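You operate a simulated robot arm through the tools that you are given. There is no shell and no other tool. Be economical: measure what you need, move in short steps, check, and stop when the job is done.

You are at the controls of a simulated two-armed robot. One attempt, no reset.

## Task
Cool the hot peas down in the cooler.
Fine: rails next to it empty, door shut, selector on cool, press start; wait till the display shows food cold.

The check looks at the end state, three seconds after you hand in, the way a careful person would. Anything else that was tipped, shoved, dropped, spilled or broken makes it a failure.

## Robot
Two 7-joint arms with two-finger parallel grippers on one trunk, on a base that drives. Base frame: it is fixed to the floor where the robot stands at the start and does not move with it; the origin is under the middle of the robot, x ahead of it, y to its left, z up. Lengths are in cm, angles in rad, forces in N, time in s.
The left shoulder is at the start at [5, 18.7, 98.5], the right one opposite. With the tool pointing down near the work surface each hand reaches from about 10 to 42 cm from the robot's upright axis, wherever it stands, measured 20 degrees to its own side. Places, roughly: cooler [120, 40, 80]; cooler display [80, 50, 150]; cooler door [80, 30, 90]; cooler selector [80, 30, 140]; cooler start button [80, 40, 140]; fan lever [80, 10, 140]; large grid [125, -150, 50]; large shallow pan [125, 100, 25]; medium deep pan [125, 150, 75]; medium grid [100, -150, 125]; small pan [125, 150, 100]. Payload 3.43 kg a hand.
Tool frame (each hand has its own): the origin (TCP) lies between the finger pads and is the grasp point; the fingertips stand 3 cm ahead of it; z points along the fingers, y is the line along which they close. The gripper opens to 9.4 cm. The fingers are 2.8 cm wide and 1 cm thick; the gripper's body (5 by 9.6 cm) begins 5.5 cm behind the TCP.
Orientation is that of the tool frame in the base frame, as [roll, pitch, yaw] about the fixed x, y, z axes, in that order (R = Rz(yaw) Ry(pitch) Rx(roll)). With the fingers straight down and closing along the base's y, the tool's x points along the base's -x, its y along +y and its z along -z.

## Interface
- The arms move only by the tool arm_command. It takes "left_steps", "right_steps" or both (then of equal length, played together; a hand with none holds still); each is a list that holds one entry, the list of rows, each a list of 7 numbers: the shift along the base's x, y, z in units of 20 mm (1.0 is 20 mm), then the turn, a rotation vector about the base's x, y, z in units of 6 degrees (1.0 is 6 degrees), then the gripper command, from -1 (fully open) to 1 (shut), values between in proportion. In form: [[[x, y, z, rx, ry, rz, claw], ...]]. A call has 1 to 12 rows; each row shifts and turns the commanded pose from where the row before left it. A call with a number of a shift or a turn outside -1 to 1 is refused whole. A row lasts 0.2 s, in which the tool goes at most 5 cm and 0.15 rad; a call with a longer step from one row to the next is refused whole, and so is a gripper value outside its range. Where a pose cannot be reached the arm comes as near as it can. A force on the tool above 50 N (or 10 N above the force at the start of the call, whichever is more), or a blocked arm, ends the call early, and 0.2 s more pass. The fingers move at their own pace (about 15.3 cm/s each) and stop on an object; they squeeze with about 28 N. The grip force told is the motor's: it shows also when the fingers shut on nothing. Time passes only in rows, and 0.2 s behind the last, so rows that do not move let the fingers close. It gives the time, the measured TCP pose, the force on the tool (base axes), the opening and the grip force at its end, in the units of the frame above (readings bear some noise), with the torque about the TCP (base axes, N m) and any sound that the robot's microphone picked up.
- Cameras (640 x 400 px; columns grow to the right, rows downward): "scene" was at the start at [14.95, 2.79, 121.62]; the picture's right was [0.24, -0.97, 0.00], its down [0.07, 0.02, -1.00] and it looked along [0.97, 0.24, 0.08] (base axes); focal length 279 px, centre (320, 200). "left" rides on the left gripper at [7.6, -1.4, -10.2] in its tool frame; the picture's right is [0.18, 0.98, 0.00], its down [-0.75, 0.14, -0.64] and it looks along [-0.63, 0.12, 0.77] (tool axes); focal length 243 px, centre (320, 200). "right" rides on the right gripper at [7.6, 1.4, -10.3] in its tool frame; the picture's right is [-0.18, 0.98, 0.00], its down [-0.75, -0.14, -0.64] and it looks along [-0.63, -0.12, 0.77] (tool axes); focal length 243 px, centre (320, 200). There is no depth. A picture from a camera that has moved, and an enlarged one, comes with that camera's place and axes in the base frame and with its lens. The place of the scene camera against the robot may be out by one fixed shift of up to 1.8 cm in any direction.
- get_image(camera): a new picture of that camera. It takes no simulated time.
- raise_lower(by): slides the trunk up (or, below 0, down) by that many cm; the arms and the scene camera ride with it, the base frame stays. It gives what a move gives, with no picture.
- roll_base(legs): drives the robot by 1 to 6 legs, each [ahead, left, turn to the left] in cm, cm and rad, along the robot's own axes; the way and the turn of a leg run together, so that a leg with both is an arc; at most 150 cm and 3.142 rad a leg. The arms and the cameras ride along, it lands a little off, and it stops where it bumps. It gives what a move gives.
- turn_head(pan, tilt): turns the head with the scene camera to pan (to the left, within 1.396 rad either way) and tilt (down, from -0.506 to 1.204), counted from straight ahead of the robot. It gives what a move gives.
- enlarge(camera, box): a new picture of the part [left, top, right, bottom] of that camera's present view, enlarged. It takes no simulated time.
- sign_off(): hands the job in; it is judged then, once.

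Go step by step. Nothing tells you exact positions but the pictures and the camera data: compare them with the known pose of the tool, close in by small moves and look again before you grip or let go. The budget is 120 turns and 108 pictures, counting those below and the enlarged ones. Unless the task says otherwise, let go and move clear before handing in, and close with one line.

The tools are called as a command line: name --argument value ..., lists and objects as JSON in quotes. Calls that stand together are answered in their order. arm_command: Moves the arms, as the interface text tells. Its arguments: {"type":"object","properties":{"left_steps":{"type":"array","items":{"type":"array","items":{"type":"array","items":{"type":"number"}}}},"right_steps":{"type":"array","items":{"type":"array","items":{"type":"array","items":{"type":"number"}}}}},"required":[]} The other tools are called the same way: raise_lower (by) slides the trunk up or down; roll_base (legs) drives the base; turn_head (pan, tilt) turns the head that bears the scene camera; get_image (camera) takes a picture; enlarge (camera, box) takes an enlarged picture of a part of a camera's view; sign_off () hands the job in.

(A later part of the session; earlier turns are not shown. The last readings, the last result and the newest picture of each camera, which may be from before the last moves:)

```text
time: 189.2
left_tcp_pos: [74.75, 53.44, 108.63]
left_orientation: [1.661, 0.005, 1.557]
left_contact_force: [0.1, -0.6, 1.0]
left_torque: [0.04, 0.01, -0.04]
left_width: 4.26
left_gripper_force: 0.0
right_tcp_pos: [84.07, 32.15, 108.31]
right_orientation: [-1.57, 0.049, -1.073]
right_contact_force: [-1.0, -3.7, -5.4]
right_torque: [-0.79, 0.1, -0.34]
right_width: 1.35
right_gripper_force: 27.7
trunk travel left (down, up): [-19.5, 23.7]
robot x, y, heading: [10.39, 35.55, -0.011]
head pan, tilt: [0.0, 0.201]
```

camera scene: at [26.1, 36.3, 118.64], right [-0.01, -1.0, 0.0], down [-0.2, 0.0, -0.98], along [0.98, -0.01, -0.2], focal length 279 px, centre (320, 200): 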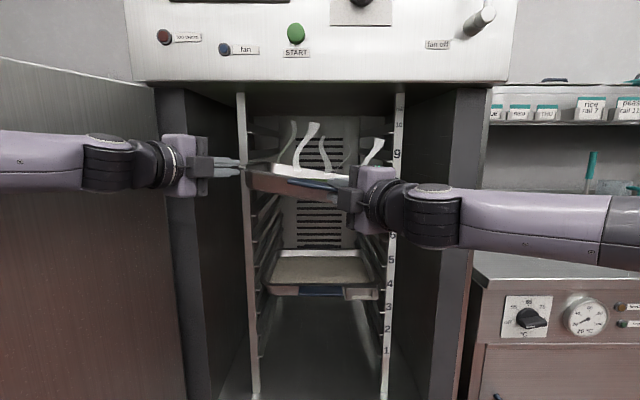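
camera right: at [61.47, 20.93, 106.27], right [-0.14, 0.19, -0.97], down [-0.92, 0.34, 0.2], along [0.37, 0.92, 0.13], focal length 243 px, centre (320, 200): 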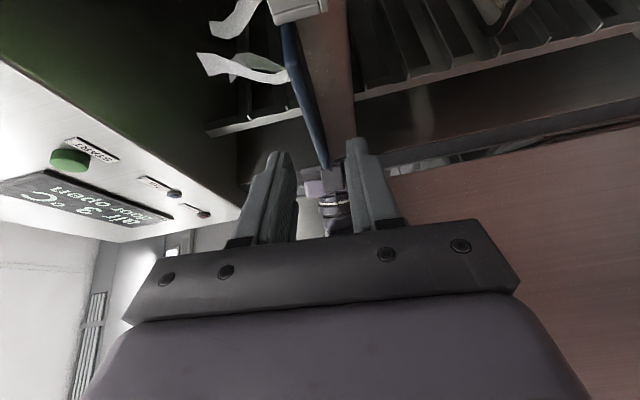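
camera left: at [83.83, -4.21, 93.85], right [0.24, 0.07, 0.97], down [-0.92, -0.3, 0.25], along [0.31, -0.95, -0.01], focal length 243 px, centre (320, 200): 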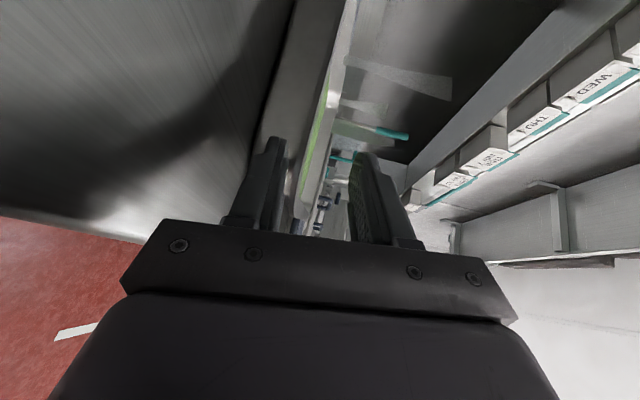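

Now I drive the base 6 cm ahead to finish the push, then lower slightly onto the rail.

roll_base --legs '[[6, 0, 0]]'

arm_command --right_steps '[[[0, 0, -0.15, 0, 0, 0, 1], [0, 0, -0.1, 0, 0, 0, 1], [0, 0, 0, 0, 0, 0, 1]]]'

enlarge --camera "scene" --box '[190, 110, 430, 260]'

```text
time: 190.2
left_tcp_pos: [80.83, 53.44, 108.57]
left_orientation: [1.663, 0.006, 1.558]
left_contact_force: [-0.9, 0.0, 0.6]
left_torque: [-0.02, 0.02, -0.02]
left_width: 4.22
left_gripper_force: 0.1
right_tcp_pos: [89.89, 32.18, 108.28]
right_orientation: [-1.571, 0.05, -1.074]
right_contact_force: [0.9, -3.2, -4.3]
right_torque: [-0.77, 0.07, -0.26]
right_width: 1.34
right_gripper_force: 27.9
trunk travel left (down, up): [-19.5, 23.7]
robot x, y, heading: [16.17, 35.52, -0.012]
head pan, tilt: [0.0, 0.201]
```

```text
time: 191.0
left_tcp_pos: [80.75, 53.42, 108.59]
left_orientation: [1.661, 0.007, 1.557]
left_contact_force: [0.0, -0.3, 0.3]
left_torque: [0.02, 0.02, 0.01]
left_width: 4.22
left_gripper_force: 0.1
right_tcp_pos: [89.96, 32.06, 107.76]
right_orientation: [-1.572, 0.048, -1.074]
right_contact_force: [1.7, -2.0, -5.3]
right_torque: [-0.75, -0.08, 0.03]
right_width: 1.34
right_gripper_force: 28.3
trunk travel left (down, up): [-19.5, 23.7]
robot x, y, heading: [16.23, 35.46, -0.009]
head pan, tilt: [0.0, 0.201]
```

```text
2.67 times, centred on (310, 185) of scene
camera zoom: at [32.17, 36.08, 118.59], right [-0.01, -1.0, 0.0], down [-0.2, 0.0, -0.98], along [0.98, -0.01, -0.2], focal length 744 px, centre (347, 240)
```

zoom: 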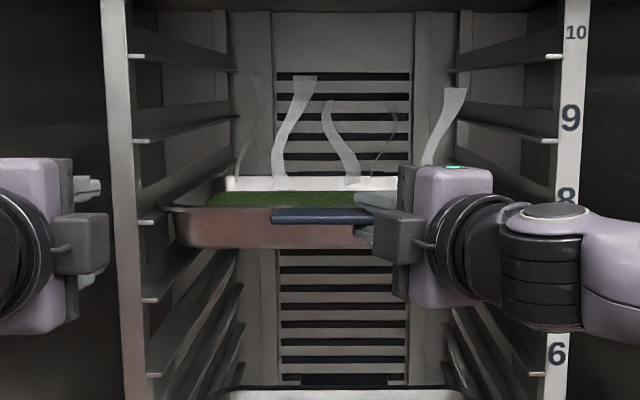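

The pan is in past the posts but seems ~0.8 cm right of centre, so its left rim may barely sit on the ledge. I lift slightly, shift left 0.8 cm, and lower while reading the load.

arm_command --right_steps '[[[0, 0, 0.3, 0, 0, 0, 1], [0, 0.2, 0.1, 0, 0, 0, 1], [0, 0.2, 0, 0, 0, 0, 1], [0, 0, 0, 0, 0, 0, 1]]]'

arm_command --right_steps '[[[0, 0, -0.2, 0, 0, 0, 1], [0, 0, -0.2, 0, 0, 0, 1], [0, 0, 0, 0, 0, 0, 1]]]'

arm_command --right_steps '[[[0, 0, -0.2, 0, 0, 0, 1], [0, 0, 0, 0, 0, 0, 1]]]'

```text
time: 192.0
left_tcp_pos: [80.71, 53.34, 108.7]
left_orientation: [1.662, 0.006, 1.557]
left_contact_force: [0.6, 0.6, -0.7]
left_torque: [-0.04, -0.02, -0.03]
left_width: 4.26
left_gripper_force: 0.0
right_tcp_pos: [90.22, 32.31, 108.61]
right_orientation: [-1.569, 0.05, -1.084]
right_contact_force: [-1.0, -17.7, -8.3]
right_torque: [-0.82, 0.16, 0.07]
right_width: 1.38
right_gripper_force: 28.0
trunk travel left (down, up): [-19.5, 23.7]
robot x, y, heading: [16.49, 35.12, -0.006]
head pan, tilt: [0.0, 0.201]
```

```text
time: 192.8
left_tcp_pos: [80.66, 53.38, 108.6]
left_orientation: [1.662, 0.005, 1.556]
left_contact_force: [-0.7, 0.1, 0.5]
left_torque: [-0.03, 0.0, -0.03]
left_width: 4.23
left_gripper_force: 0.2
right_tcp_pos: [90.0, 32.53, 108.02]
right_orientation: [-1.568, 0.05, -1.08]
right_contact_force: [4.0, -16.0, -1.2]
right_torque: [-0.51, -0.33, -0.27]
right_width: 1.28
right_gripper_force: 27.7
trunk travel left (down, up): [-19.5, 23.7]
robot x, y, heading: [16.05, 35.17, -0.01]
head pan, tilt: [0.0, 0.201]
```

```text
time: 193.4
left_tcp_pos: [80.61, 53.45, 108.67]
left_orientation: [1.66, 0.005, 1.557]
left_contact_force: [0.9, 0.2, -0.8]
left_torque: [0.01, 0.03, 0.02]
left_width: 4.23
left_gripper_force: 0.1
right_tcp_pos: [90.13, 32.54, 107.73]
right_orientation: [-1.564, 0.052, -1.078]
right_contact_force: [3.4, -15.6, 7.2]
right_torque: [-0.64, -0.17, 0.07]
right_width: 1.3
right_gripper_force: 28.2
trunk travel left (down, up): [-19.5, 23.7]
robot x, y, heading: [16.12, 35.57, -0.012]
head pan, tilt: [0.0, 0.201]
```

Now it carries on the rail (load flips sign) and touches the left side wall. I relax the sideways push and take a close look.

arm_command --right_steps '[[[0, -0.2, 0.1, 0, 0, 0, 1], [0, -0.08, 0.05, 0, 0, 0, 1], [0, 0, 0, 0, 0, 0, 1]]]'

enlarge --camera "scene" --box '[220, 140, 420, 265]'

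```text
time: 194.2
left_tcp_pos: [80.64, 53.39, 108.62]
left_orientation: [1.662, 0.008, 1.56]
left_contact_force: [0.6, -0.5, 0.1]
left_torque: [-0.01, -0.03, -0.01]
left_width: 4.22
left_gripper_force: 0.1
right_tcp_pos: [90.04, 32.58, 107.68]
right_orientation: [-1.572, 0.049, -1.069]
right_contact_force: [-2.0, -5.7, -6.1]
right_torque: [-0.63, -0.15, -0.52]
right_width: 1.32
right_gripper_force: 27.9
trunk travel left (down, up): [-19.5, 23.7]
robot x, y, heading: [16.39, 35.75, -0.007]
head pan, tilt: [0.0, 0.201]
```

```text
3.20 times, centred on (320, 202) of scene
camera zoom: at [32.14, 36.04, 118.58], right [-0.01, -1.0, 0.0], down [-0.2, 0.0, -0.98], along [0.98, -0.01, -0.2], focal length 893 px, centre (320, 192)
```

zoom: 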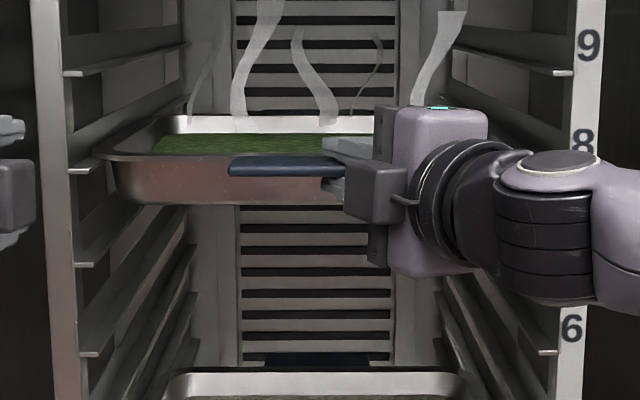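

The left rim sits on rail 8's ledge. I lower a hair, open the right hand and back straight out with the base.

arm_command --right_steps '[[[0, 0, -0.1, 0, 0, 0, 1], [0, 0, 0, 0, 0, 0, 0.7], [0, 0, 0, 0, 0, 0, 0.3], [0, 0, 0, 0, 0, 0, 0.15], [0, 0, 0, 0, 0, 0, 0.15]]]'

roll_base --legs '[[-36, 0, 0]]'

get_image --camera "scene"

```text
time: 195.4
left_tcp_pos: [80.69, 53.61, 108.75]
left_orientation: [1.661, 0.008, 1.559]
left_contact_force: [-0.9, -0.7, -0.2]
left_torque: [0.0, 0.02, -0.01]
left_width: 4.23
left_gripper_force: 0.0
right_tcp_pos: [90.02, 32.39, 107.55]
right_orientation: [-1.569, 0.049, -1.075]
right_contact_force: [0.0, -1.1, 0.4]
right_torque: [-0.01, 0.0, -0.02]
right_width: 4.02
right_gripper_force: 0.0
trunk travel left (down, up): [-19.5, 23.7]
robot x, y, heading: [16.33, 35.61, -0.007]
head pan, tilt: [0.0, 0.201]
```

```text
time: 197.7
left_tcp_pos: [44.63, 53.71, 108.7]
left_orientation: [1.66, 0.006, 1.556]
left_contact_force: [0.5, 0.8, 0.3]
left_torque: [0.0, 0.02, 0.0]
left_width: 4.23
left_gripper_force: 0.1
right_tcp_pos: [53.82, 32.46, 107.49]
right_orientation: [-1.572, 0.048, -1.075]
right_contact_force: [0.5, 0.2, 0.3]
right_torque: [0.03, -0.02, 0.02]
right_width: 4.0
right_gripper_force: 0.1
trunk travel left (down, up): [-19.5, 23.7]
robot x, y, heading: [-19.73, 36.06, -0.011]
head pan, tilt: [0.0, 0.201]
```

```text
5 pictures are left
camera scene: at [-4.02, 36.41, 118.61], right [-0.01, -1.0, 0.0], down [-0.2, 0.0, -0.98], along [0.98, -0.01, -0.2], focal length 279 px, centre (320, 200)
```

scene: 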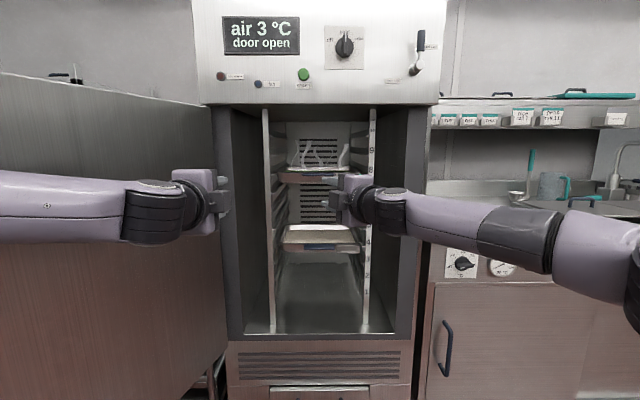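

The peas sit on rail 8 with 7 and 9 free. Now to shut the door: I fold the right hand in, make a fist with the left, raise it above the handle level, and go round the free edge to the door's outer side.

arm_command --left_steps '[[[0, 0, 0, 0, 0, 0, 1], [0, 0, 0, 0, 0, 0, 1], [0, 0, 0, 0, 0, 0, 1], [0, 0, 0, 0, 0, 0, 1], [0, 0, 0, 0, 0, 0, 1], [0, 0, 0, 0, 0, 0, 1], [0, 0, 0, 0, 0, 0, 1], [0, 0, 0, 0, 0, 0, 1], [0, 0, 0, 0, 0, 0, 1], [0, 0, 0, 0, 0, 0, 1], [0, 0, 0, 0, 0, 0, 1]]]' --right_steps '[[[-0.8, -0.7, 0, 0, 0, -0.9, 1], [-0.8, -0.7, 0, 0, 0, -0.9, 1], [-0.8, -0.7, 0, 0, 0, -0.9, 1], [-0.8, -0.7, 0, 0, 0, -0.9, 1], [-0.8, -0.7, 0, 0, 0, -0.9, 1], [-0.8, -0.7, 0, 0, 0, 0, 1], [-0.8, -0.7, 0, 0, 0, 0, 1], [-0.8, -0.7, 0, 0, 0, 0, 1], [-0.8, -0.7, 0, 0, 0, 0, 1], [-0.8, 0, 0, 0, 0, 0, 1], [-0.8, 0, 0, 0, 0, 0, 1]]]'

raise_lower --by 12

roll_base --legs '[[-28, 12, 0], [0, 0, 0.6]]'

```text
time: 200.1
left_tcp_pos: [44.61, 53.68, 108.68]
left_orientation: [1.662, 0.008, 1.555]
left_contact_force: [0.1, 0.4, 0.1]
left_torque: [-0.03, 0.01, -0.03]
left_width: 0.0
left_gripper_force: 27.7
right_tcp_pos: [36.16, 19.93, 107.6]
right_orientation: [-1.57, 0.05, -1.55]
right_contact_force: [0.9, 0.0, 0.6]
right_torque: [0.03, 0.02, 0.0]
right_width: 0.0
right_gripper_force: 27.8
trunk travel left (down, up): [-19.5, 23.7]
robot x, y, heading: [-20.06, 35.99, -0.009]
head pan, tilt: [0.0, 0.201]
```

```text
time: 201.6
left_tcp_pos: [44.65, 53.65, 120.56]
left_orientation: [1.662, 0.009, 1.556]
left_contact_force: [0.0, 0.7, 0.0]
left_torque: [0.0, -0.02, 0.01]
left_width: 0.0
left_gripper_force: 28.2
right_tcp_pos: [36.24, 19.98, 119.61]
right_orientation: [-1.571, 0.05, -1.548]
right_contact_force: [0.9, 0.3, 0.3]
right_torque: [-0.04, -0.02, -0.01]
right_width: 0.02
right_gripper_force: 28.0
trunk travel left (down, up): [-31.5, 11.7]
robot x, y, heading: [-19.41, 36.12, -0.008]
head pan, tilt: [0.0, 0.201]
```

```text
time: 205.3
left_tcp_pos: [-4.29, 98.88, 120.65]
left_orientation: [1.662, 0.008, 2.152]
left_contact_force: [0.5, 0.6, 0.1]
left_torque: [-0.03, 0.03, -0.01]
left_width: 0.0
left_gripper_force: 28.0
right_tcp_pos: [7.7, 66.35, 119.63]
right_orientation: [-1.573, 0.048, -0.951]
right_contact_force: [1.0, 0.3, 0.2]
right_torque: [0.01, 0.03, 0.01]
right_width: 0.0
right_gripper_force: 28.0
trunk travel left (down, up): [-31.5, 11.7]
robot x, y, heading: [-47.68, 48.47, 0.584]
head pan, tilt: [0.0, 0.201]
```

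The left fist is beside the door's free edge. I move it in on the outer side.

roll_base --legs '[[22.8, -9, 0]]'

roll_base --legs '[[0, 0, -0.2]]'

turn_head --pan 0.5 --tilt 0.2

get_image --camera "scene"

```text
time: 207.1
left_tcp_pos: [19.64, 104.04, 120.66]
left_orientation: [1.662, 0.007, 2.154]
left_contact_force: [-0.2, 0.0, 0.5]
left_torque: [0.01, -0.01, -0.02]
left_width: 0.0
left_gripper_force: 28.1
right_tcp_pos: [31.73, 71.49, 119.44]
right_orientation: [-1.571, 0.05, -0.949]
right_contact_force: [0.4, 0.1, -0.2]
right_torque: [-0.03, 0.03, 0.03]
right_width: 0.02
right_gripper_force: 27.4
trunk travel left (down, up): [-31.5, 11.7]
robot x, y, heading: [-23.19, 53.13, 0.585]
head pan, tilt: [0.0, 0.201]
```

```text
time: 208.1
left_tcp_pos: [23.59, 101.23, 120.61]
left_orientation: [1.662, 0.008, 2.091]
left_contact_force: [-0.5, -0.2, -0.1]
left_torque: [0.02, 0.0, 0.02]
left_width: 0.0
left_gripper_force: 28.0
right_tcp_pos: [33.08, 66.47, 119.53]
right_orientation: [-1.57, 0.049, -1.039]
right_contact_force: [1.0, -0.1, 0.6]
right_torque: [-0.01, 0.0, -0.01]
right_width: 0.0
right_gripper_force: 27.7
trunk travel left (down, up): [-31.5, 11.7]
robot x, y, heading: [-23.66, 53.4, 0.497]
head pan, tilt: [0.0, 0.201]
stopped in leg 1: the force on the tool passed its limit (the readings are from after the stop); the commanded pose is now the measured one
```

```text
time: 209.0
left_tcp_pos: [23.43, 101.13, 120.58]
left_orientation: [1.662, 0.009, 2.091]
left_contact_force: [0.2, 0.2, -0.4]
left_torque: [0.03, 0.01, -0.01]
left_width: 0.0
left_gripper_force: 27.8
right_tcp_pos: [33.18, 66.41, 119.51]
right_orientation: [-1.57, 0.049, -1.039]
right_contact_force: [-0.3, -0.1, -0.6]
right_torque: [0.0, 0.0, -0.01]
right_width: 0.0
right_gripper_force: 27.9
trunk travel left (down, up): [-31.5, 11.7]
robot x, y, heading: [-23.45, 53.27, 0.498]
head pan, tilt: [0.499, 0.201]
```

```text
4 pictures are left
camera scene: at [-12.86, 64.47, 130.6], right [0.84, -0.54, 0.0], down [-0.11, -0.17, -0.98], along [0.53, 0.82, -0.2], focal length 279 px, centre (320, 200)
```

scene: 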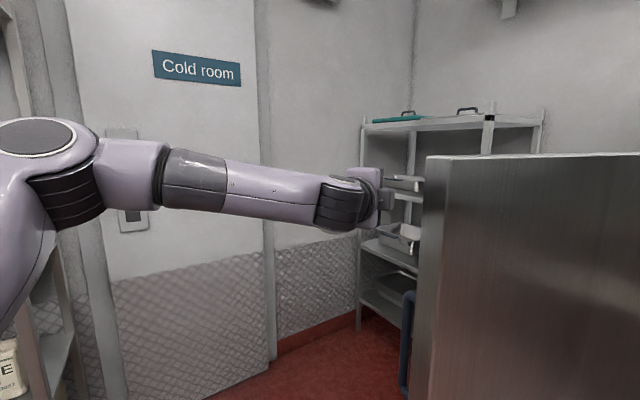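

The fist is on the door's outer side and touching it. I push more slowly with the arm.

arm_command --left_steps '[[[0, -0.3, 0, 0, 0, 0, 1], [0, -0.4, 0, 0, 0, 0, 1], [0, -0.5, 0, 0, 0, 0, 1], [0, -0.5, 0, 0, 0, 0, 1], [0, -0.5, 0, 0, 0, 0, 1], [0, -0.5, 0, 0, 0, 0, 1], [0, -0.5, 0, 0, 0, 0, 1], [0, -0.5, 0, 0, 0, 0, 1]]]'

roll_base --legs '[[0, 0, -0.12]]'

```text
time: 210.8
left_tcp_pos: [23.59, 93.68, 120.74]
left_orientation: [1.661, 0.006, 2.09]
left_contact_force: [-0.2, 0.3, 0.2]
left_torque: [0.0, 0.03, 0.0]
left_width: 0.0
left_gripper_force: 28.1
right_tcp_pos: [33.22, 66.52, 119.6]
right_orientation: [-1.57, 0.048, -1.04]
right_contact_force: [0.4, -0.1, 0.9]
right_torque: [0.0, -0.01, -0.01]
right_width: 0.0
right_gripper_force: 27.8
trunk travel left (down, up): [-31.5, 11.7]
robot x, y, heading: [-24.06, 53.03, 0.499]
head pan, tilt: [0.499, 0.201]
```

```text
time: 211.8
left_tcp_pos: [27.98, 87.72, 120.61]
left_orientation: [1.66, 0.007, 1.972]
left_contact_force: [-0.2, -0.5, 0.0]
left_torque: [0.0, 0.01, 0.0]
left_width: 0.0
left_gripper_force: 28.0
right_tcp_pos: [34.34, 59.63, 119.64]
right_orientation: [-1.572, 0.048, -1.159]
right_contact_force: [-0.2, -1.0, 0.2]
right_torque: [0.01, 0.0, 0.0]
right_width: 0.0
right_gripper_force: 28.1
trunk travel left (down, up): [-31.5, 11.7]
robot x, y, heading: [-23.81, 53.05, 0.378]
head pan, tilt: [0.499, 0.201]
```

It yields. I keep turning the base right so the fist sweeps the door closed.

roll_base --legs '[[0, 0, -0.13], [0, 0, -0.15], [0, 0, -0.15], [0, 0, -0.15]]'

```text
time: 214.7
left_tcp_pos: [38.56, 53.99, 120.72]
left_orientation: [1.661, 0.008, 1.395]
left_contact_force: [0.8, -0.4, -0.6]
left_torque: [-0.01, 0.01, 0.0]
left_width: 0.0
left_gripper_force: 28.4
right_tcp_pos: [28.49, 26.7, 119.57]
right_orientation: [-1.57, 0.053, -1.739]
right_contact_force: [-1.4, -2.7, 0.8]
right_torque: [0.0, 0.03, 0.08]
right_width: 0.0
right_gripper_force: 27.8
trunk travel left (down, up): [-31.5, 11.7]
robot x, y, heading: [-23.57, 53.2, -0.198]
head pan, tilt: [0.499, 0.201]
```

roll_base --legs '[[0, 0, -0.15], [0, 0, -0.13], [0, 0, -0.12]]'

turn_head --pan 0.6 --tilt 0.1

get_image --camera "scene"

```text
time: 216.8
left_tcp_pos: [34.07, 29.78, 120.67]
left_orientation: [1.662, 0.006, 0.995]
left_contact_force: [-0.1, -0.1, 0.0]
left_torque: [0.01, -0.03, -0.01]
left_width: 0.01
left_gripper_force: 28.3
right_tcp_pos: [14.12, 8.66, 119.6]
right_orientation: [-1.573, 0.049, -2.137]
right_contact_force: [0.2, -0.7, 0.2]
right_torque: [0.0, -0.01, 0.0]
right_width: 0.0
right_gripper_force: 27.9
trunk travel left (down, up): [-31.5, 11.7]
robot x, y, heading: [-23.82, 53.55, -0.599]
head pan, tilt: [0.499, 0.201]
```

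```text
time: 217.5
left_tcp_pos: [34.01, 29.74, 120.6]
left_orientation: [1.662, 0.008, 0.996]
left_contact_force: [-0.2, 0.6, 0.4]
left_torque: [0.01, 0.01, 0.0]
left_width: 0.0
left_gripper_force: 28.0
right_tcp_pos: [14.08, 8.73, 119.48]
right_orientation: [-1.573, 0.048, -2.138]
right_contact_force: [-0.1, -0.3, 0.6]
right_torque: [-0.01, 0.03, 0.0]
right_width: 0.01
right_gripper_force: 28.1
trunk travel left (down, up): [-31.5, 11.7]
robot x, y, heading: [-23.99, 53.15, -0.594]
head pan, tilt: [0.6, 0.099]
```

```text
3 pictures are left
camera scene: at [-9.01, 50.6, 131.54], right [0.0, -1.0, 0.0], down [-0.1, 0.0, -0.99], along [0.99, 0.0, -0.1], focal length 279 px, centre (320, 200)
```

scene: 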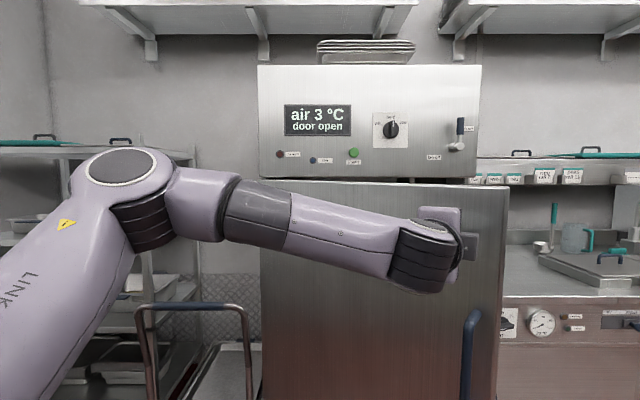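

The door has swung to about 15° ajar. I drive the fist onto it and push it shut.

roll_base --legs '[[27, 0, 0], [13.5, 9.2, 0]]'

roll_base --legs '[[6, 4.1, 0]]'

```text
time: 220.4
left_tcp_pos: [72.3, 15.13, 120.52]
left_orientation: [1.663, 0.01, 0.996]
left_contact_force: [-0.1, -0.6, 0.6]
left_torque: [-0.01, -0.02, -0.06]
left_width: 0.0
left_gripper_force: 28.3
right_tcp_pos: [52.63, -6.02, 119.49]
right_orientation: [-1.57, 0.05, -2.136]
right_contact_force: [1.6, -0.9, -0.4]
right_torque: [0.04, 0.0, 0.01]
right_width: 0.01
right_gripper_force: 27.9
trunk travel left (down, up): [-31.5, 11.7]
robot x, y, heading: [14.63, 38.11, -0.596]
head pan, tilt: [0.6, 0.099]
```

```text
time: 221.4
left_tcp_pos: [77.12, 15.09, 120.65]
left_orientation: [1.665, 0.005, 0.993]
left_contact_force: [-0.1, 0.5, -0.1]
left_torque: [-0.03, 0.02, 0.0]
left_width: 0.0
left_gripper_force: 28.2
right_tcp_pos: [57.84, -6.12, 119.67]
right_orientation: [-1.571, 0.049, -2.137]
right_contact_force: [-0.5, 0.0, -0.2]
right_torque: [0.02, 0.0, 0.01]
right_width: 0.0
right_gripper_force: 27.6
trunk travel left (down, up): [-31.5, 11.7]
robot x, y, heading: [19.84, 38.29, -0.59]
head pan, tilt: [0.6, 0.099]
stopped in leg 1: the force on the tool passed its limit (the readings are from after the stop); the commanded pose is now the measured one
```

roll_base --legs '[[2.5, 1.7, 0]]'

roll_base --legs '[[2.5, 1.7, 0]]'

```text
time: 222.3
left_tcp_pos: [77.2, 14.35, 120.64]
left_orientation: [1.665, 0.002, 0.949]
left_contact_force: [-9.4, 3.9, 2.3]
left_torque: [-0.04, -0.11, 0.04]
left_width: 0.0
left_gripper_force: 27.6
right_tcp_pos: [59.4, -5.91, 119.7]
right_orientation: [-1.568, 0.05, -2.137]
right_contact_force: [0.2, -1.3, -0.4]
right_torque: [-0.02, 0.0, -0.02]
right_width: 0.01
right_gripper_force: 28.1
trunk travel left (down, up): [-31.5, 11.7]
robot x, y, heading: [21.39, 38.69, -0.592]
head pan, tilt: [0.6, 0.099]
stopped in leg 1: the force on the tool passed its limit (the readings are from after the stop); the commanded pose is now the measured one
```

```text
time: 223.1
left_tcp_pos: [77.27, 13.65, 120.58]
left_orientation: [1.669, -0.003, 0.917]
left_contact_force: [-10.4, 2.6, 2.2]
left_torque: [-0.06, -0.07, 0.01]
left_width: 0.01
left_gripper_force: 27.9
right_tcp_pos: [60.58, -6.01, 119.74]
right_orientation: [-1.568, 0.049, -2.139]
right_contact_force: [0.6, 0.5, -0.4]
right_torque: [0.02, 0.02, 0.0]
right_width: 0.0
right_gripper_force: 27.7
trunk travel left (down, up): [-31.5, 11.7]
robot x, y, heading: [22.86, 38.76, -0.595]
head pan, tilt: [0.6, 0.099]
stopped in leg 1: the force on the tool passed its limit (the readings are from after the stop); the commanded pose is now the measured one
```

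The door is firmly shut at x≈80. I back away, square up, fold the left hand back, and turn the right hand so that it closes sideways for the selector at about [81.5, 28.6, 145.4].

roll_base --legs '[[-25, 0, 0], [0, 0, 0.6]]'

raise_lower --by 11.5

arm_command --left_steps '[[[-0.8, 0.2, 0, 0, 0, 0, 1], [-0.8, 0.2, 0, 0, 0, 0, 1], [-0.8, 0.2, 0, 0, 0, 0, 1], [-0.8, 0.2, 0, 0, 0, 0, 1], [-0.8, 0.2, 0, 0, 0, 0, 1], [-0.8, 0.2, 0, 0, 0, 0, 1], [-0.8, 0.2, 0, 0, 0, 0, 1], [-0.8, 0, 0, 0, 0, 0, 1]]]' --right_steps '[[[0.1, 0, 0.5, 1, 0, 0, -1], [0.1, 0, 0.5, 1, 0, 0, -1], [0.1, 0, 0.5, 1, 0, 0, -1], [0.1, 0, 0.5, 1, 0, 0, -1], [0.1, 0, 0.5, 1, 0, 0, -1], [0.1, 0, 0.5, 1, 0, 0, -1], [0.1, 0, 0.5, 1, 0, 0, -1], [0.1, 0, 0.5, 1, 0, 0, -1]]]'

arm_command --right_steps '[[[0.1, 0, 0.5, 1, 0, 0, -1], [0.1, 0, 0.5, 1, 0, 0, -1], [0.1, 0, 0.5, 1, 0, 0, -1], [0.1, 0, 0.5, 1, 0, 0, -1], [0.1, 0, 0.5, 1, 0, 0, -1], [0.1, 0, 0.5, 1, 0, 0, -1], [0.1, 0, 0.5, 1, 0, 0, -1]]]'

```text
time: 226.6
left_tcp_pos: [61.28, 62.87, 120.39]
left_orientation: [1.673, -0.001, 1.521]
left_contact_force: [-0.8, -0.7, 0.1]
left_torque: [-0.03, -0.01, -0.03]
left_width: 0.01
left_gripper_force: 28.6
right_tcp_pos: [58.49, 36.93, 119.52]
right_orientation: [-1.572, 0.049, -1.543]
right_contact_force: [0.0, 0.7, 0.1]
right_torque: [-0.02, 0.03, 0.02]
right_width: 0.01
right_gripper_force: 27.5
trunk travel left (down, up): [-31.5, 11.7]
robot x, y, heading: [1.92, 52.39, 0.001]
head pan, tilt: [0.6, 0.099]
```

```text
time: 228.0
left_tcp_pos: [61.35, 62.96, 131.99]
left_orientation: [1.674, -0.002, 1.523]
left_contact_force: [-0.2, -0.4, -0.4]
left_torque: [0.0, 0.0, -0.03]
left_width: 0.0
left_gripper_force: 28.1
right_tcp_pos: [58.52, 37.09, 131.12]
right_orientation: [-1.569, 0.048, -1.539]
right_contact_force: [-0.2, -0.3, 0.1]
right_torque: [-0.01, -0.02, 0.02]
right_width: 0.0
right_gripper_force: 27.7
trunk travel left (down, up): [-43.0, 0.2]
robot x, y, heading: [1.83, 52.31, 0.003]
head pan, tilt: [0.6, 0.099]
```

```text
time: 229.8
left_tcp_pos: [48.47, 65.62, 131.94]
left_orientation: [1.673, -0.002, 1.519]
left_contact_force: [-0.3, 0.0, -0.2]
left_torque: [0.02, 0.01, 0.0]
left_width: 0.0
left_gripper_force: 28.2
right_tcp_pos: [60.02, 37.01, 139.15]
right_orientation: [-1.535, 0.887, -1.522]
right_contact_force: [0.1, 0.1, -0.6]
right_torque: [0.02, -0.01, -0.03]
right_width: 9.39
right_gripper_force: 0.1
trunk travel left (down, up): [-43.0, 0.2]
robot x, y, heading: [2.52, 52.8, 0.006]
head pan, tilt: [0.6, 0.099]
```

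```text
time: 231.4
left_tcp_pos: [48.55, 65.58, 131.98]
left_orientation: [1.674, -0.001, 1.521]
left_contact_force: [-0.2, 0.2, 0.0]
left_torque: [-0.01, -0.01, 0.03]
left_width: 0.0
left_gripper_force: 27.9
right_tcp_pos: [61.44, 37.09, 146.02]
right_orientation: [1.044, 1.513, 1.044]
right_contact_force: [0.0, -0.4, 0.2]
right_torque: [-0.01, 0.02, 0.01]
right_width: 9.4
right_gripper_force: 0.0
trunk travel left (down, up): [-43.0, 0.2]
robot x, y, heading: [2.06, 52.57, 0.003]
head pan, tilt: [0.6, 0.099]
```

The right hand points ahead, closing sideways. I shift to the knob's line, come closer and take a look with the right camera.

arm_command --right_steps '[[[0, 0, -0.3, 0, 0, 0, -1]]]'

roll_base --legs '[[0, -8.5, 0], [9, 0, 0]]'

get_image --camera "right"

```text
time: 231.8
left_tcp_pos: [48.69, 65.51, 131.94]
left_orientation: [1.674, -0.003, 1.521]
left_contact_force: [0.4, -0.3, 0.6]
left_torque: [0.0, -0.02, 0.04]
left_width: 0.0
left_gripper_force: 27.9
right_tcp_pos: [61.52, 37.0, 145.52]
right_orientation: [1.018, 1.513, 1.016]
right_contact_force: [0.3, -1.0, 0.2]
right_torque: [-0.02, 0.02, -0.01]
right_width: 9.39
right_gripper_force: 0.0
trunk travel left (down, up): [-43.0, 0.2]
robot x, y, heading: [2.07, 52.55, 0.005]
head pan, tilt: [0.6, 0.099]
```

```text
time: 233.6
left_tcp_pos: [57.67, 57.07, 132.03]
left_orientation: [1.673, -0.003, 1.52]
left_contact_force: [0.4, 0.4, -0.5]
left_torque: [0.0, -0.02, -0.03]
left_width: 0.0
left_gripper_force: 27.9
right_tcp_pos: [70.64, 28.62, 145.36]
right_orientation: [1.019, 1.514, 1.019]
right_contact_force: [0.2, 0.0, -0.1]
right_torque: [0.0, -0.01, 0.01]
right_width: 9.38
right_gripper_force: 0.0
trunk travel left (down, up): [-43.0, 0.2]
robot x, y, heading: [11.53, 44.29, 0.005]
head pan, tilt: [0.6, 0.099]
```

```text
2 pictures are left
camera right: at [60.72, 30.41, 137.55], right [-0.01, 0.97, 0.23], down [-0.66, -0.18, 0.73], along [0.75, -0.15, 0.65], focal length 243 px, centre (320, 200)
```

right: 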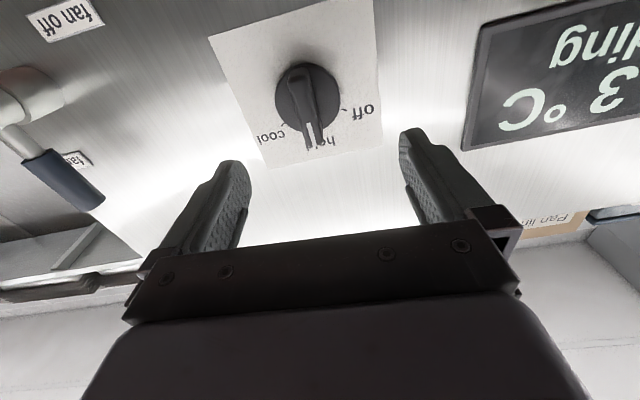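

The display already reads "…holding", so the door is shut. The knob's axis is at about y 28.0, z 144.2; I align, move in and close on its bar.

arm_command --right_steps '[[[0, -0.3, -0.3, 0, 0, 0, -1], [0, 0, -0.3, 0, 0, 0, -1]]]'

roll_base --legs '[[7, 0, 0]]'

arm_command --right_steps '[[[0, 0, 0, 0, 0, 0, 0.2], [0, 0, 0, 0, 0, 0, 1], [0, 0, 0, 0, 0, 0, 1], [0, 0, 0, 0, 0, 0, 1], [0, 0, 0, 0, 0, 0, 1]]]'

```text
time: 234.2
left_tcp_pos: [57.59, 57.05, 132.0]
left_orientation: [1.671, -0.001, 1.52]
left_contact_force: [0.5, -0.6, 0.0]
left_torque: [0.01, 0.02, -0.02]
left_width: 0.0
left_gripper_force: 28.1
right_tcp_pos: [70.56, 27.9, 144.32]
right_orientation: [1.009, 1.513, 1.011]
right_contact_force: [0.1, -0.6, 0.1]
right_torque: [-0.01, -0.03, -0.01]
right_width: 9.4
right_gripper_force: 0.1
trunk travel left (down, up): [-43.0, 0.2]
robot x, y, heading: [11.21, 44.17, 0.002]
head pan, tilt: [0.6, 0.099]
```

```text
time: 235.3
left_tcp_pos: [64.15, 57.05, 132.03]
left_orientation: [1.673, -0.001, 1.519]
left_contact_force: [-0.9, 0.2, 0.4]
left_torque: [0.0, 0.01, 0.02]
left_width: 0.0
left_gripper_force: 27.9
right_tcp_pos: [76.82, 27.9, 144.21]
right_orientation: [1.082, 1.515, 1.084]
right_contact_force: [-0.3, -0.2, 0.3]
right_torque: [0.01, -0.03, 0.02]
right_width: 9.35
right_gripper_force: 0.0
trunk travel left (down, up): [-43.0, 0.2]
robot x, y, heading: [17.91, 43.91, 0.006]
head pan, tilt: [0.6, 0.099]
stopped in leg 1: the force on the tool passed its limit (the readings are from after the stop); the commanded pose is now the measured one
```

```text
time: 236.5
left_tcp_pos: [64.19, 57.09, 131.96]
left_orientation: [1.674, -0.001, 1.522]
left_contact_force: [0.6, 1.1, 0.1]
left_torque: [-0.02, 0.02, -0.01]
left_width: 0.02
left_gripper_force: 28.5
right_tcp_pos: [76.72, 27.96, 144.19]
right_orientation: [1.074, 1.513, 1.077]
right_contact_force: [-1.4, -0.4, -0.3]
right_torque: [0.0, 0.07, 0.07]
right_width: 4.9
right_gripper_force: 45.4
trunk travel left (down, up): [-43.0, 0.2]
robot x, y, heading: [17.77, 43.78, 0.007]
head pan, tilt: [0.6, 0.099]
```

The tips met the panel and closed on the round skirt (4.9 cm). I'd rather hold the bar: open, pull back 1.2 cm and close again.

arm_command --right_steps '[[[0, 0, 0, 0, 0, 0, 0], [-0.3, 0, 0, 0, 0, 0, -0.2], [-0.3, 0, 0, 0, 0, 0, -0.2], [0, 0, 0, 0, 0, 0, 0.5], [0, 0, 0, 0, 0, 0, 1], [0, 0, 0, 0, 0, 0, 1], [0, 0, 0, 0, 0, 0, 1], [0, 0, 0, 0, 0, 0, 1]]]'

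```text
time: 238.3
left_tcp_pos: [64.17, 57.12, 132.05]
left_orientation: [1.673, -0.002, 1.52]
left_contact_force: [-0.6, 0.9, -0.6]
left_torque: [-0.02, 0.02, 0.0]
left_width: 0.0
left_gripper_force: 28.1
right_tcp_pos: [75.63, 28.0, 144.3]
right_orientation: [1.08, 1.515, 1.077]
right_contact_force: [-0.8, -1.6, 0.0]
right_torque: [-0.03, 0.23, -0.06]
right_width: 1.38
right_gripper_force: 44.5
trunk travel left (down, up): [-43.0, 0.2]
robot x, y, heading: [18.01, 43.85, -0.0]
head pan, tilt: [0.6, 0.099]
```

The bar is gripped (1.4 cm). Now I turn it clockwise about 58° in small steps.

arm_command --right_steps '[[[0, 0, 0, 1, 0, 0, 1], [0, 0, 0, 1, 0, 0, 1], [0, 0, 0, 1, 0, 0, 1], [0, 0, 0, 1, 0, 0, 1], [0, 0, 0, 1, 0, 0, 1], [0, 0, 0, 1, 0, 0, 1], [0, 0, 0, 1, 0, 0, 1], [0, 0, 0, 1, 0, 0, 1], [0, 0, 0, 1, 0, 0, 1], [0, 0, 0, 0.5, 0, 0, 1]]]'

```text
time: 240.5
left_tcp_pos: [64.18, 56.91, 131.97]
left_orientation: [1.673, -0.003, 1.52]
left_contact_force: [-1.2, -0.5, 0.0]
left_torque: [0.01, 0.03, 0.02]
left_width: 0.02
left_gripper_force: 28.3
right_tcp_pos: [75.66, 27.83, 144.08]
right_orientation: [1.557, 0.526, 1.54]
right_contact_force: [-1.8, -5.4, -5.8]
right_torque: [-0.05, 0.01, 0.11]
right_width: 1.39
right_gripper_force: 45.0
trunk travel left (down, up): [-43.0, 0.2]
robot x, y, heading: [17.63, 43.65, 0.004]
head pan, tilt: [0.6, 0.099]
```

Turned 57° with no resistance left. I release, back off, and line the closed right hand up with the START button, then check the knob in one enlarged view.

arm_command --right_steps '[[[0, 0, 0, 0, 0, 0, 0], [0, 0, 0, 0, 0, 0, -0.5], [0, 0, 0, 0, 0, 0, -0.5], [0, 0, 0, 0, 0, 0, -0.5]]]'

roll_base --legs '[[-13, 0, 0], [0, 12, 0]]'

arm_command --right_steps '[[[0, 0, -0.68, 0, 0, 0, 1], [0, 0, -0.68, 0, 0, 0, 1], [0, 0, -0.68, 0, 0, 0, 1], [0, 0, -0.68, 0, 0, 0, 1], [0, 0, -0.68, 0, 0, 0, 1]]]'

turn_head --pan -0.15 --tilt 0.0

enlarge --camera "scene" --box '[200, 90, 440, 240]'

```text
time: 241.5
left_tcp_pos: [64.09, 57.13, 131.9]
left_orientation: [1.672, -0.001, 1.521]
left_contact_force: [0.1, -0.2, -0.4]
left_torque: [0.0, -0.02, 0.0]
left_width: 0.0
left_gripper_force: 27.6
right_tcp_pos: [75.62, 28.09, 144.16]
right_orientation: [1.553, 0.529, 1.542]
right_contact_force: [0.8, -0.2, -0.3]
right_torque: [0.0, -0.01, 0.01]
right_width: 7.03
right_gripper_force: 0.2
trunk travel left (down, up): [-43.0, 0.2]
robot x, y, heading: [17.6, 44.1, -0.003]
head pan, tilt: [0.6, 0.099]
```

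```text
time: 243.6
left_tcp_pos: [51.26, 69.11, 131.86]
left_orientation: [1.674, 0.001, 1.524]
left_contact_force: [-0.1, -0.8, 0.5]
left_torque: [0.04, 0.02, -0.03]
left_width: 0.01
left_gripper_force: 28.6
right_tcp_pos: [62.8, 39.98, 144.19]
right_orientation: [1.556, 0.529, 1.544]
right_contact_force: [-0.1, 0.4, 0.2]
right_torque: [-0.01, -0.01, 0.02]
right_width: 7.05
right_gripper_force: 0.0
trunk travel left (down, up): [-43.0, 0.2]
robot x, y, heading: [4.9, 55.61, 0.005]
head pan, tilt: [0.6, 0.099]
```

```text
time: 244.8
left_tcp_pos: [51.49, 69.06, 131.89]
left_orientation: [1.673, -0.001, 1.522]
left_contact_force: [-0.2, 0.3, -0.1]
left_torque: [-0.01, 0.01, 0.0]
left_width: 0.0
left_gripper_force: 28.3
right_tcp_pos: [62.97, 39.98, 137.47]
right_orientation: [1.554, 0.528, 1.542]
right_contact_force: [-0.3, -1.0, 0.7]
right_torque: [0.01, 0.01, -0.01]
right_width: 0.01
right_gripper_force: 28.1
trunk travel left (down, up): [-43.0, 0.2]
robot x, y, heading: [4.89, 55.83, 0.005]
head pan, tilt: [0.6, 0.099]
```

```text
time: 245.9
left_tcp_pos: [51.24, 69.0, 131.88]
left_orientation: [1.675, -0.003, 1.525]
left_contact_force: [0.8, 0.0, 0.3]
left_torque: [0.01, -0.01, -0.01]
left_width: 0.02
left_gripper_force: 28.1
right_tcp_pos: [62.92, 40.08, 137.41]
right_orientation: [1.555, 0.526, 1.543]
right_contact_force: [0.4, 0.3, 0.6]
right_torque: [0.0, 0.03, 0.0]
right_width: 0.0
right_gripper_force: 28.2
trunk travel left (down, up): [-43.0, 0.2]
robot x, y, heading: [4.94, 55.97, 0.007]
head pan, tilt: [-0.15, 0.0]
```

```text
2.67 times, centred on (320, 165) of scene
camera zoom: at [20.23, 55.25, 143.94], right [-0.14, -0.99, 0.0], down [0.0, 0.0, -1.0], along [0.99, -0.14, 0.0], focal length 744 px, centre (320, 293)
```

zoom: 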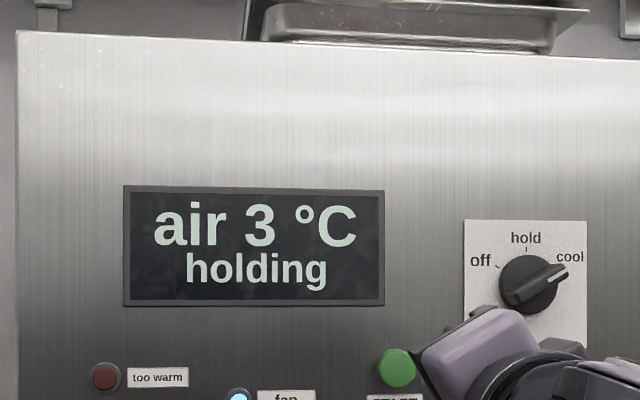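

The selector is on cool and the display reads "holding". START is at about [79, 40.4, 137.8]; I adjust slightly and press it.

roll_base --legs '[[11, 0, 0]]'

arm_command --right_steps '[[[0.25, 0.1, 0.1, 0, 0, 0, 1], [0.25, 0, 0, 0, 0, 0, 1], [0.25, 0, 0, 0, 0, 0, 1], [0.25, 0, 0, 0, 0, 0, 1], [0.2, 0, 0, 0, 0, 0, 1], [0.2, 0, 0, 0, 0, 0, 1]]]'

```text
time: 247.1
left_tcp_pos: [62.34, 69.06, 131.76]
left_orientation: [1.676, -0.001, 1.523]
left_contact_force: [0.7, -0.8, 0.0]
left_torque: [0.03, -0.01, -0.04]
left_width: 0.0
left_gripper_force: 27.7
right_tcp_pos: [73.9, 40.06, 137.42]
right_orientation: [1.557, 0.527, 1.545]
right_contact_force: [0.7, 0.1, 0.5]
right_torque: [-0.04, 0.0, -0.01]
right_width: 0.0
right_gripper_force: 27.9
trunk travel left (down, up): [-43.0, 0.2]
robot x, y, heading: [15.87, 55.57, 0.005]
head pan, tilt: [-0.15, 0.0]
```

```text
time: 248.5
left_tcp_pos: [62.14, 69.14, 131.95]
left_orientation: [1.673, -0.001, 1.523]
left_contact_force: [0.4, -0.6, 0.5]
left_torque: [-0.02, 0.0, 0.0]
left_width: 0.0
left_gripper_force: 27.7
right_tcp_pos: [76.56, 40.27, 137.75]
right_orientation: [1.555, 0.528, 1.546]
right_contact_force: [-3.0, -1.4, 0.1]
right_torque: [0.0, 0.02, -0.03]
right_width: 0.02
right_gripper_force: 28.3
trunk travel left (down, up): [-43.0, 0.2]
robot x, y, heading: [15.91, 55.68, 0.007]
head pan, tilt: [-0.15, 0.0]
heard: click
```

A click: started. I back the hand away, then wait, listening for a signal.

roll_base --legs '[[-20, 0, 0]]'

arm_command --right_steps '[[[0, 0, 0, 0, 0, 0, 1], [0, 0, 0, 0, 0, 0, 1], [0, 0, 0, 0, 0, 0, 1], [0, 0, 0, 0, 0, 0, 1], [0, 0, 0, 0, 0, 0, 1], [0, 0, 0, 0, 0, 0, 1], [0, 0, 0, 0, 0, 0, 1], [0, 0, 0, 0, 0, 0, 1], [0, 0, 0, 0, 0, 0, 1], [0, 0, 0, 0, 0, 0, 1], [0, 0, 0, 0, 0, 0, 1], [0, 0, 0, 0, 0, 0, 1]]]'

arm_command --right_steps '[[[0, 0, 0, 0, 0, 0, 1], [0, 0, 0, 0, 0, 0, 1], [0, 0, 0, 0, 0, 0, 1], [0, 0, 0, 0, 0, 0, 1], [0, 0, 0, 0, 0, 0, 1], [0, 0, 0, 0, 0, 0, 1], [0, 0, 0, 0, 0, 0, 1], [0, 0, 0, 0, 0, 0, 1], [0, 0, 0, 0, 0, 0, 1], [0, 0, 0, 0, 0, 0, 1], [0, 0, 0, 0, 0, 0, 1], [0, 0, 0, 0, 0, 0, 1]]]'

arm_command --right_steps '[[[0, 0, 0, 0, 0, 0, 1], [0, 0, 0, 0, 0, 0, 1], [0, 0, 0, 0, 0, 0, 1], [0, 0, 0, 0, 0, 0, 1], [0, 0, 0, 0, 0, 0, 1], [0, 0, 0, 0, 0, 0, 1], [0, 0, 0, 0, 0, 0, 1], [0, 0, 0, 0, 0, 0, 1], [0, 0, 0, 0, 0, 0, 1], [0, 0, 0, 0, 0, 0, 1], [0, 0, 0, 0, 0, 0, 1], [0, 0, 0, 0, 0, 0, 1]]]'

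arm_command --right_steps '[[[0, 0, 0, 0, 0, 0, 1], [0, 0, 0, 0, 0, 0, 1], [0, 0, 0, 0, 0, 0, 1], [0, 0, 0, 0, 0, 0, 1], [0, 0, 0, 0, 0, 0, 1], [0, 0, 0, 0, 0, 0, 1], [0, 0, 0, 0, 0, 0, 1], [0, 0, 0, 0, 0, 0, 1], [0, 0, 0, 0, 0, 0, 1], [0, 0, 0, 0, 0, 0, 1], [0, 0, 0, 0, 0, 0, 1], [0, 0, 0, 0, 0, 0, 1]]]'

```text
time: 250.1
left_tcp_pos: [42.04, 68.8, 131.99]
left_orientation: [1.675, -0.003, 1.521]
left_contact_force: [0.3, -0.2, -0.9]
left_torque: [-0.01, -0.02, -0.04]
left_width: 0.0
left_gripper_force: 28.6
right_tcp_pos: [56.28, 40.12, 137.72]
right_orientation: [1.555, 0.527, 1.541]
right_contact_force: [0.0, 0.2, 0.2]
right_torque: [0.0, 0.0, 0.0]
right_width: 0.01
right_gripper_force: 28.3
trunk travel left (down, up): [-43.0, 0.2]
robot x, y, heading: [-4.53, 55.66, 0.003]
head pan, tilt: [-0.15, 0.0]
```

```text
time: 252.7
left_tcp_pos: [42.0, 68.92, 131.95]
left_orientation: [1.674, -0.002, 1.522]
left_contact_force: [-0.1, 0.2, 0.1]
left_torque: [0.04, 0.01, 0.0]
left_width: 0.0
left_gripper_force: 27.7
right_tcp_pos: [56.51, 39.98, 137.74]
right_orientation: [1.556, 0.526, 1.541]
right_contact_force: [-0.2, 1.1, -0.1]
right_torque: [-0.01, 0.0, -0.03]
right_width: 0.02
right_gripper_force: 28.4
trunk travel left (down, up): [-43.0, 0.2]
robot x, y, heading: [-4.3, 55.87, -0.001]
head pan, tilt: [-0.15, 0.0]
```

```text
time: 255.3
left_tcp_pos: [42.04, 68.88, 131.95]
left_orientation: [1.674, -0.002, 1.522]
left_contact_force: [0.5, -1.3, -0.1]
left_torque: [0.0, 0.01, 0.0]
left_width: 0.04
left_gripper_force: 27.8
right_tcp_pos: [56.51, 40.09, 137.6]
right_orientation: [1.554, 0.529, 1.542]
right_contact_force: [-0.8, -0.1, -0.6]
right_torque: [-0.02, -0.02, 0.03]
right_width: 0.0
right_gripper_force: 27.9
trunk travel left (down, up): [-43.0, 0.2]
robot x, y, heading: [-4.22, 55.78, 0.001]
head pan, tilt: [-0.15, 0.0]
```

```text
time: 257.9
left_tcp_pos: [42.08, 68.91, 131.96]
left_orientation: [1.673, -0.001, 1.522]
left_contact_force: [-0.1, 0.3, 0.1]
left_torque: [-0.02, 0.0, -0.02]
left_width: 0.02
left_gripper_force: 28.2
right_tcp_pos: [56.33, 40.08, 137.64]
right_orientation: [1.557, 0.527, 1.541]
right_contact_force: [-0.7, 0.5, 1.4]
right_torque: [0.0, -0.01, 0.0]
right_width: 0.0
right_gripper_force: 27.8
trunk travel left (down, up): [-43.0, 0.2]
robot x, y, heading: [-4.32, 56.09, 0.007]
head pan, tilt: [-0.15, 0.0]
```

```text
time: 260.5
left_tcp_pos: [42.07, 68.9, 131.99]
left_orientation: [1.674, -0.001, 1.522]
left_contact_force: [-0.5, 0.1, 0.6]
left_torque: [0.03, 0.02, -0.02]
left_width: 0.0
left_gripper_force: 28.2
right_tcp_pos: [56.51, 40.06, 137.73]
right_orientation: [1.557, 0.527, 1.541]
right_contact_force: [-0.1, 0.2, 0.0]
right_torque: [0.02, 0.04, 0.02]
right_width: 0.0
right_gripper_force: 27.9
trunk travel left (down, up): [-43.0, 0.2]
robot x, y, heading: [-4.39, 55.9, 0.007]
head pan, tilt: [-0.15, 0.0]
```

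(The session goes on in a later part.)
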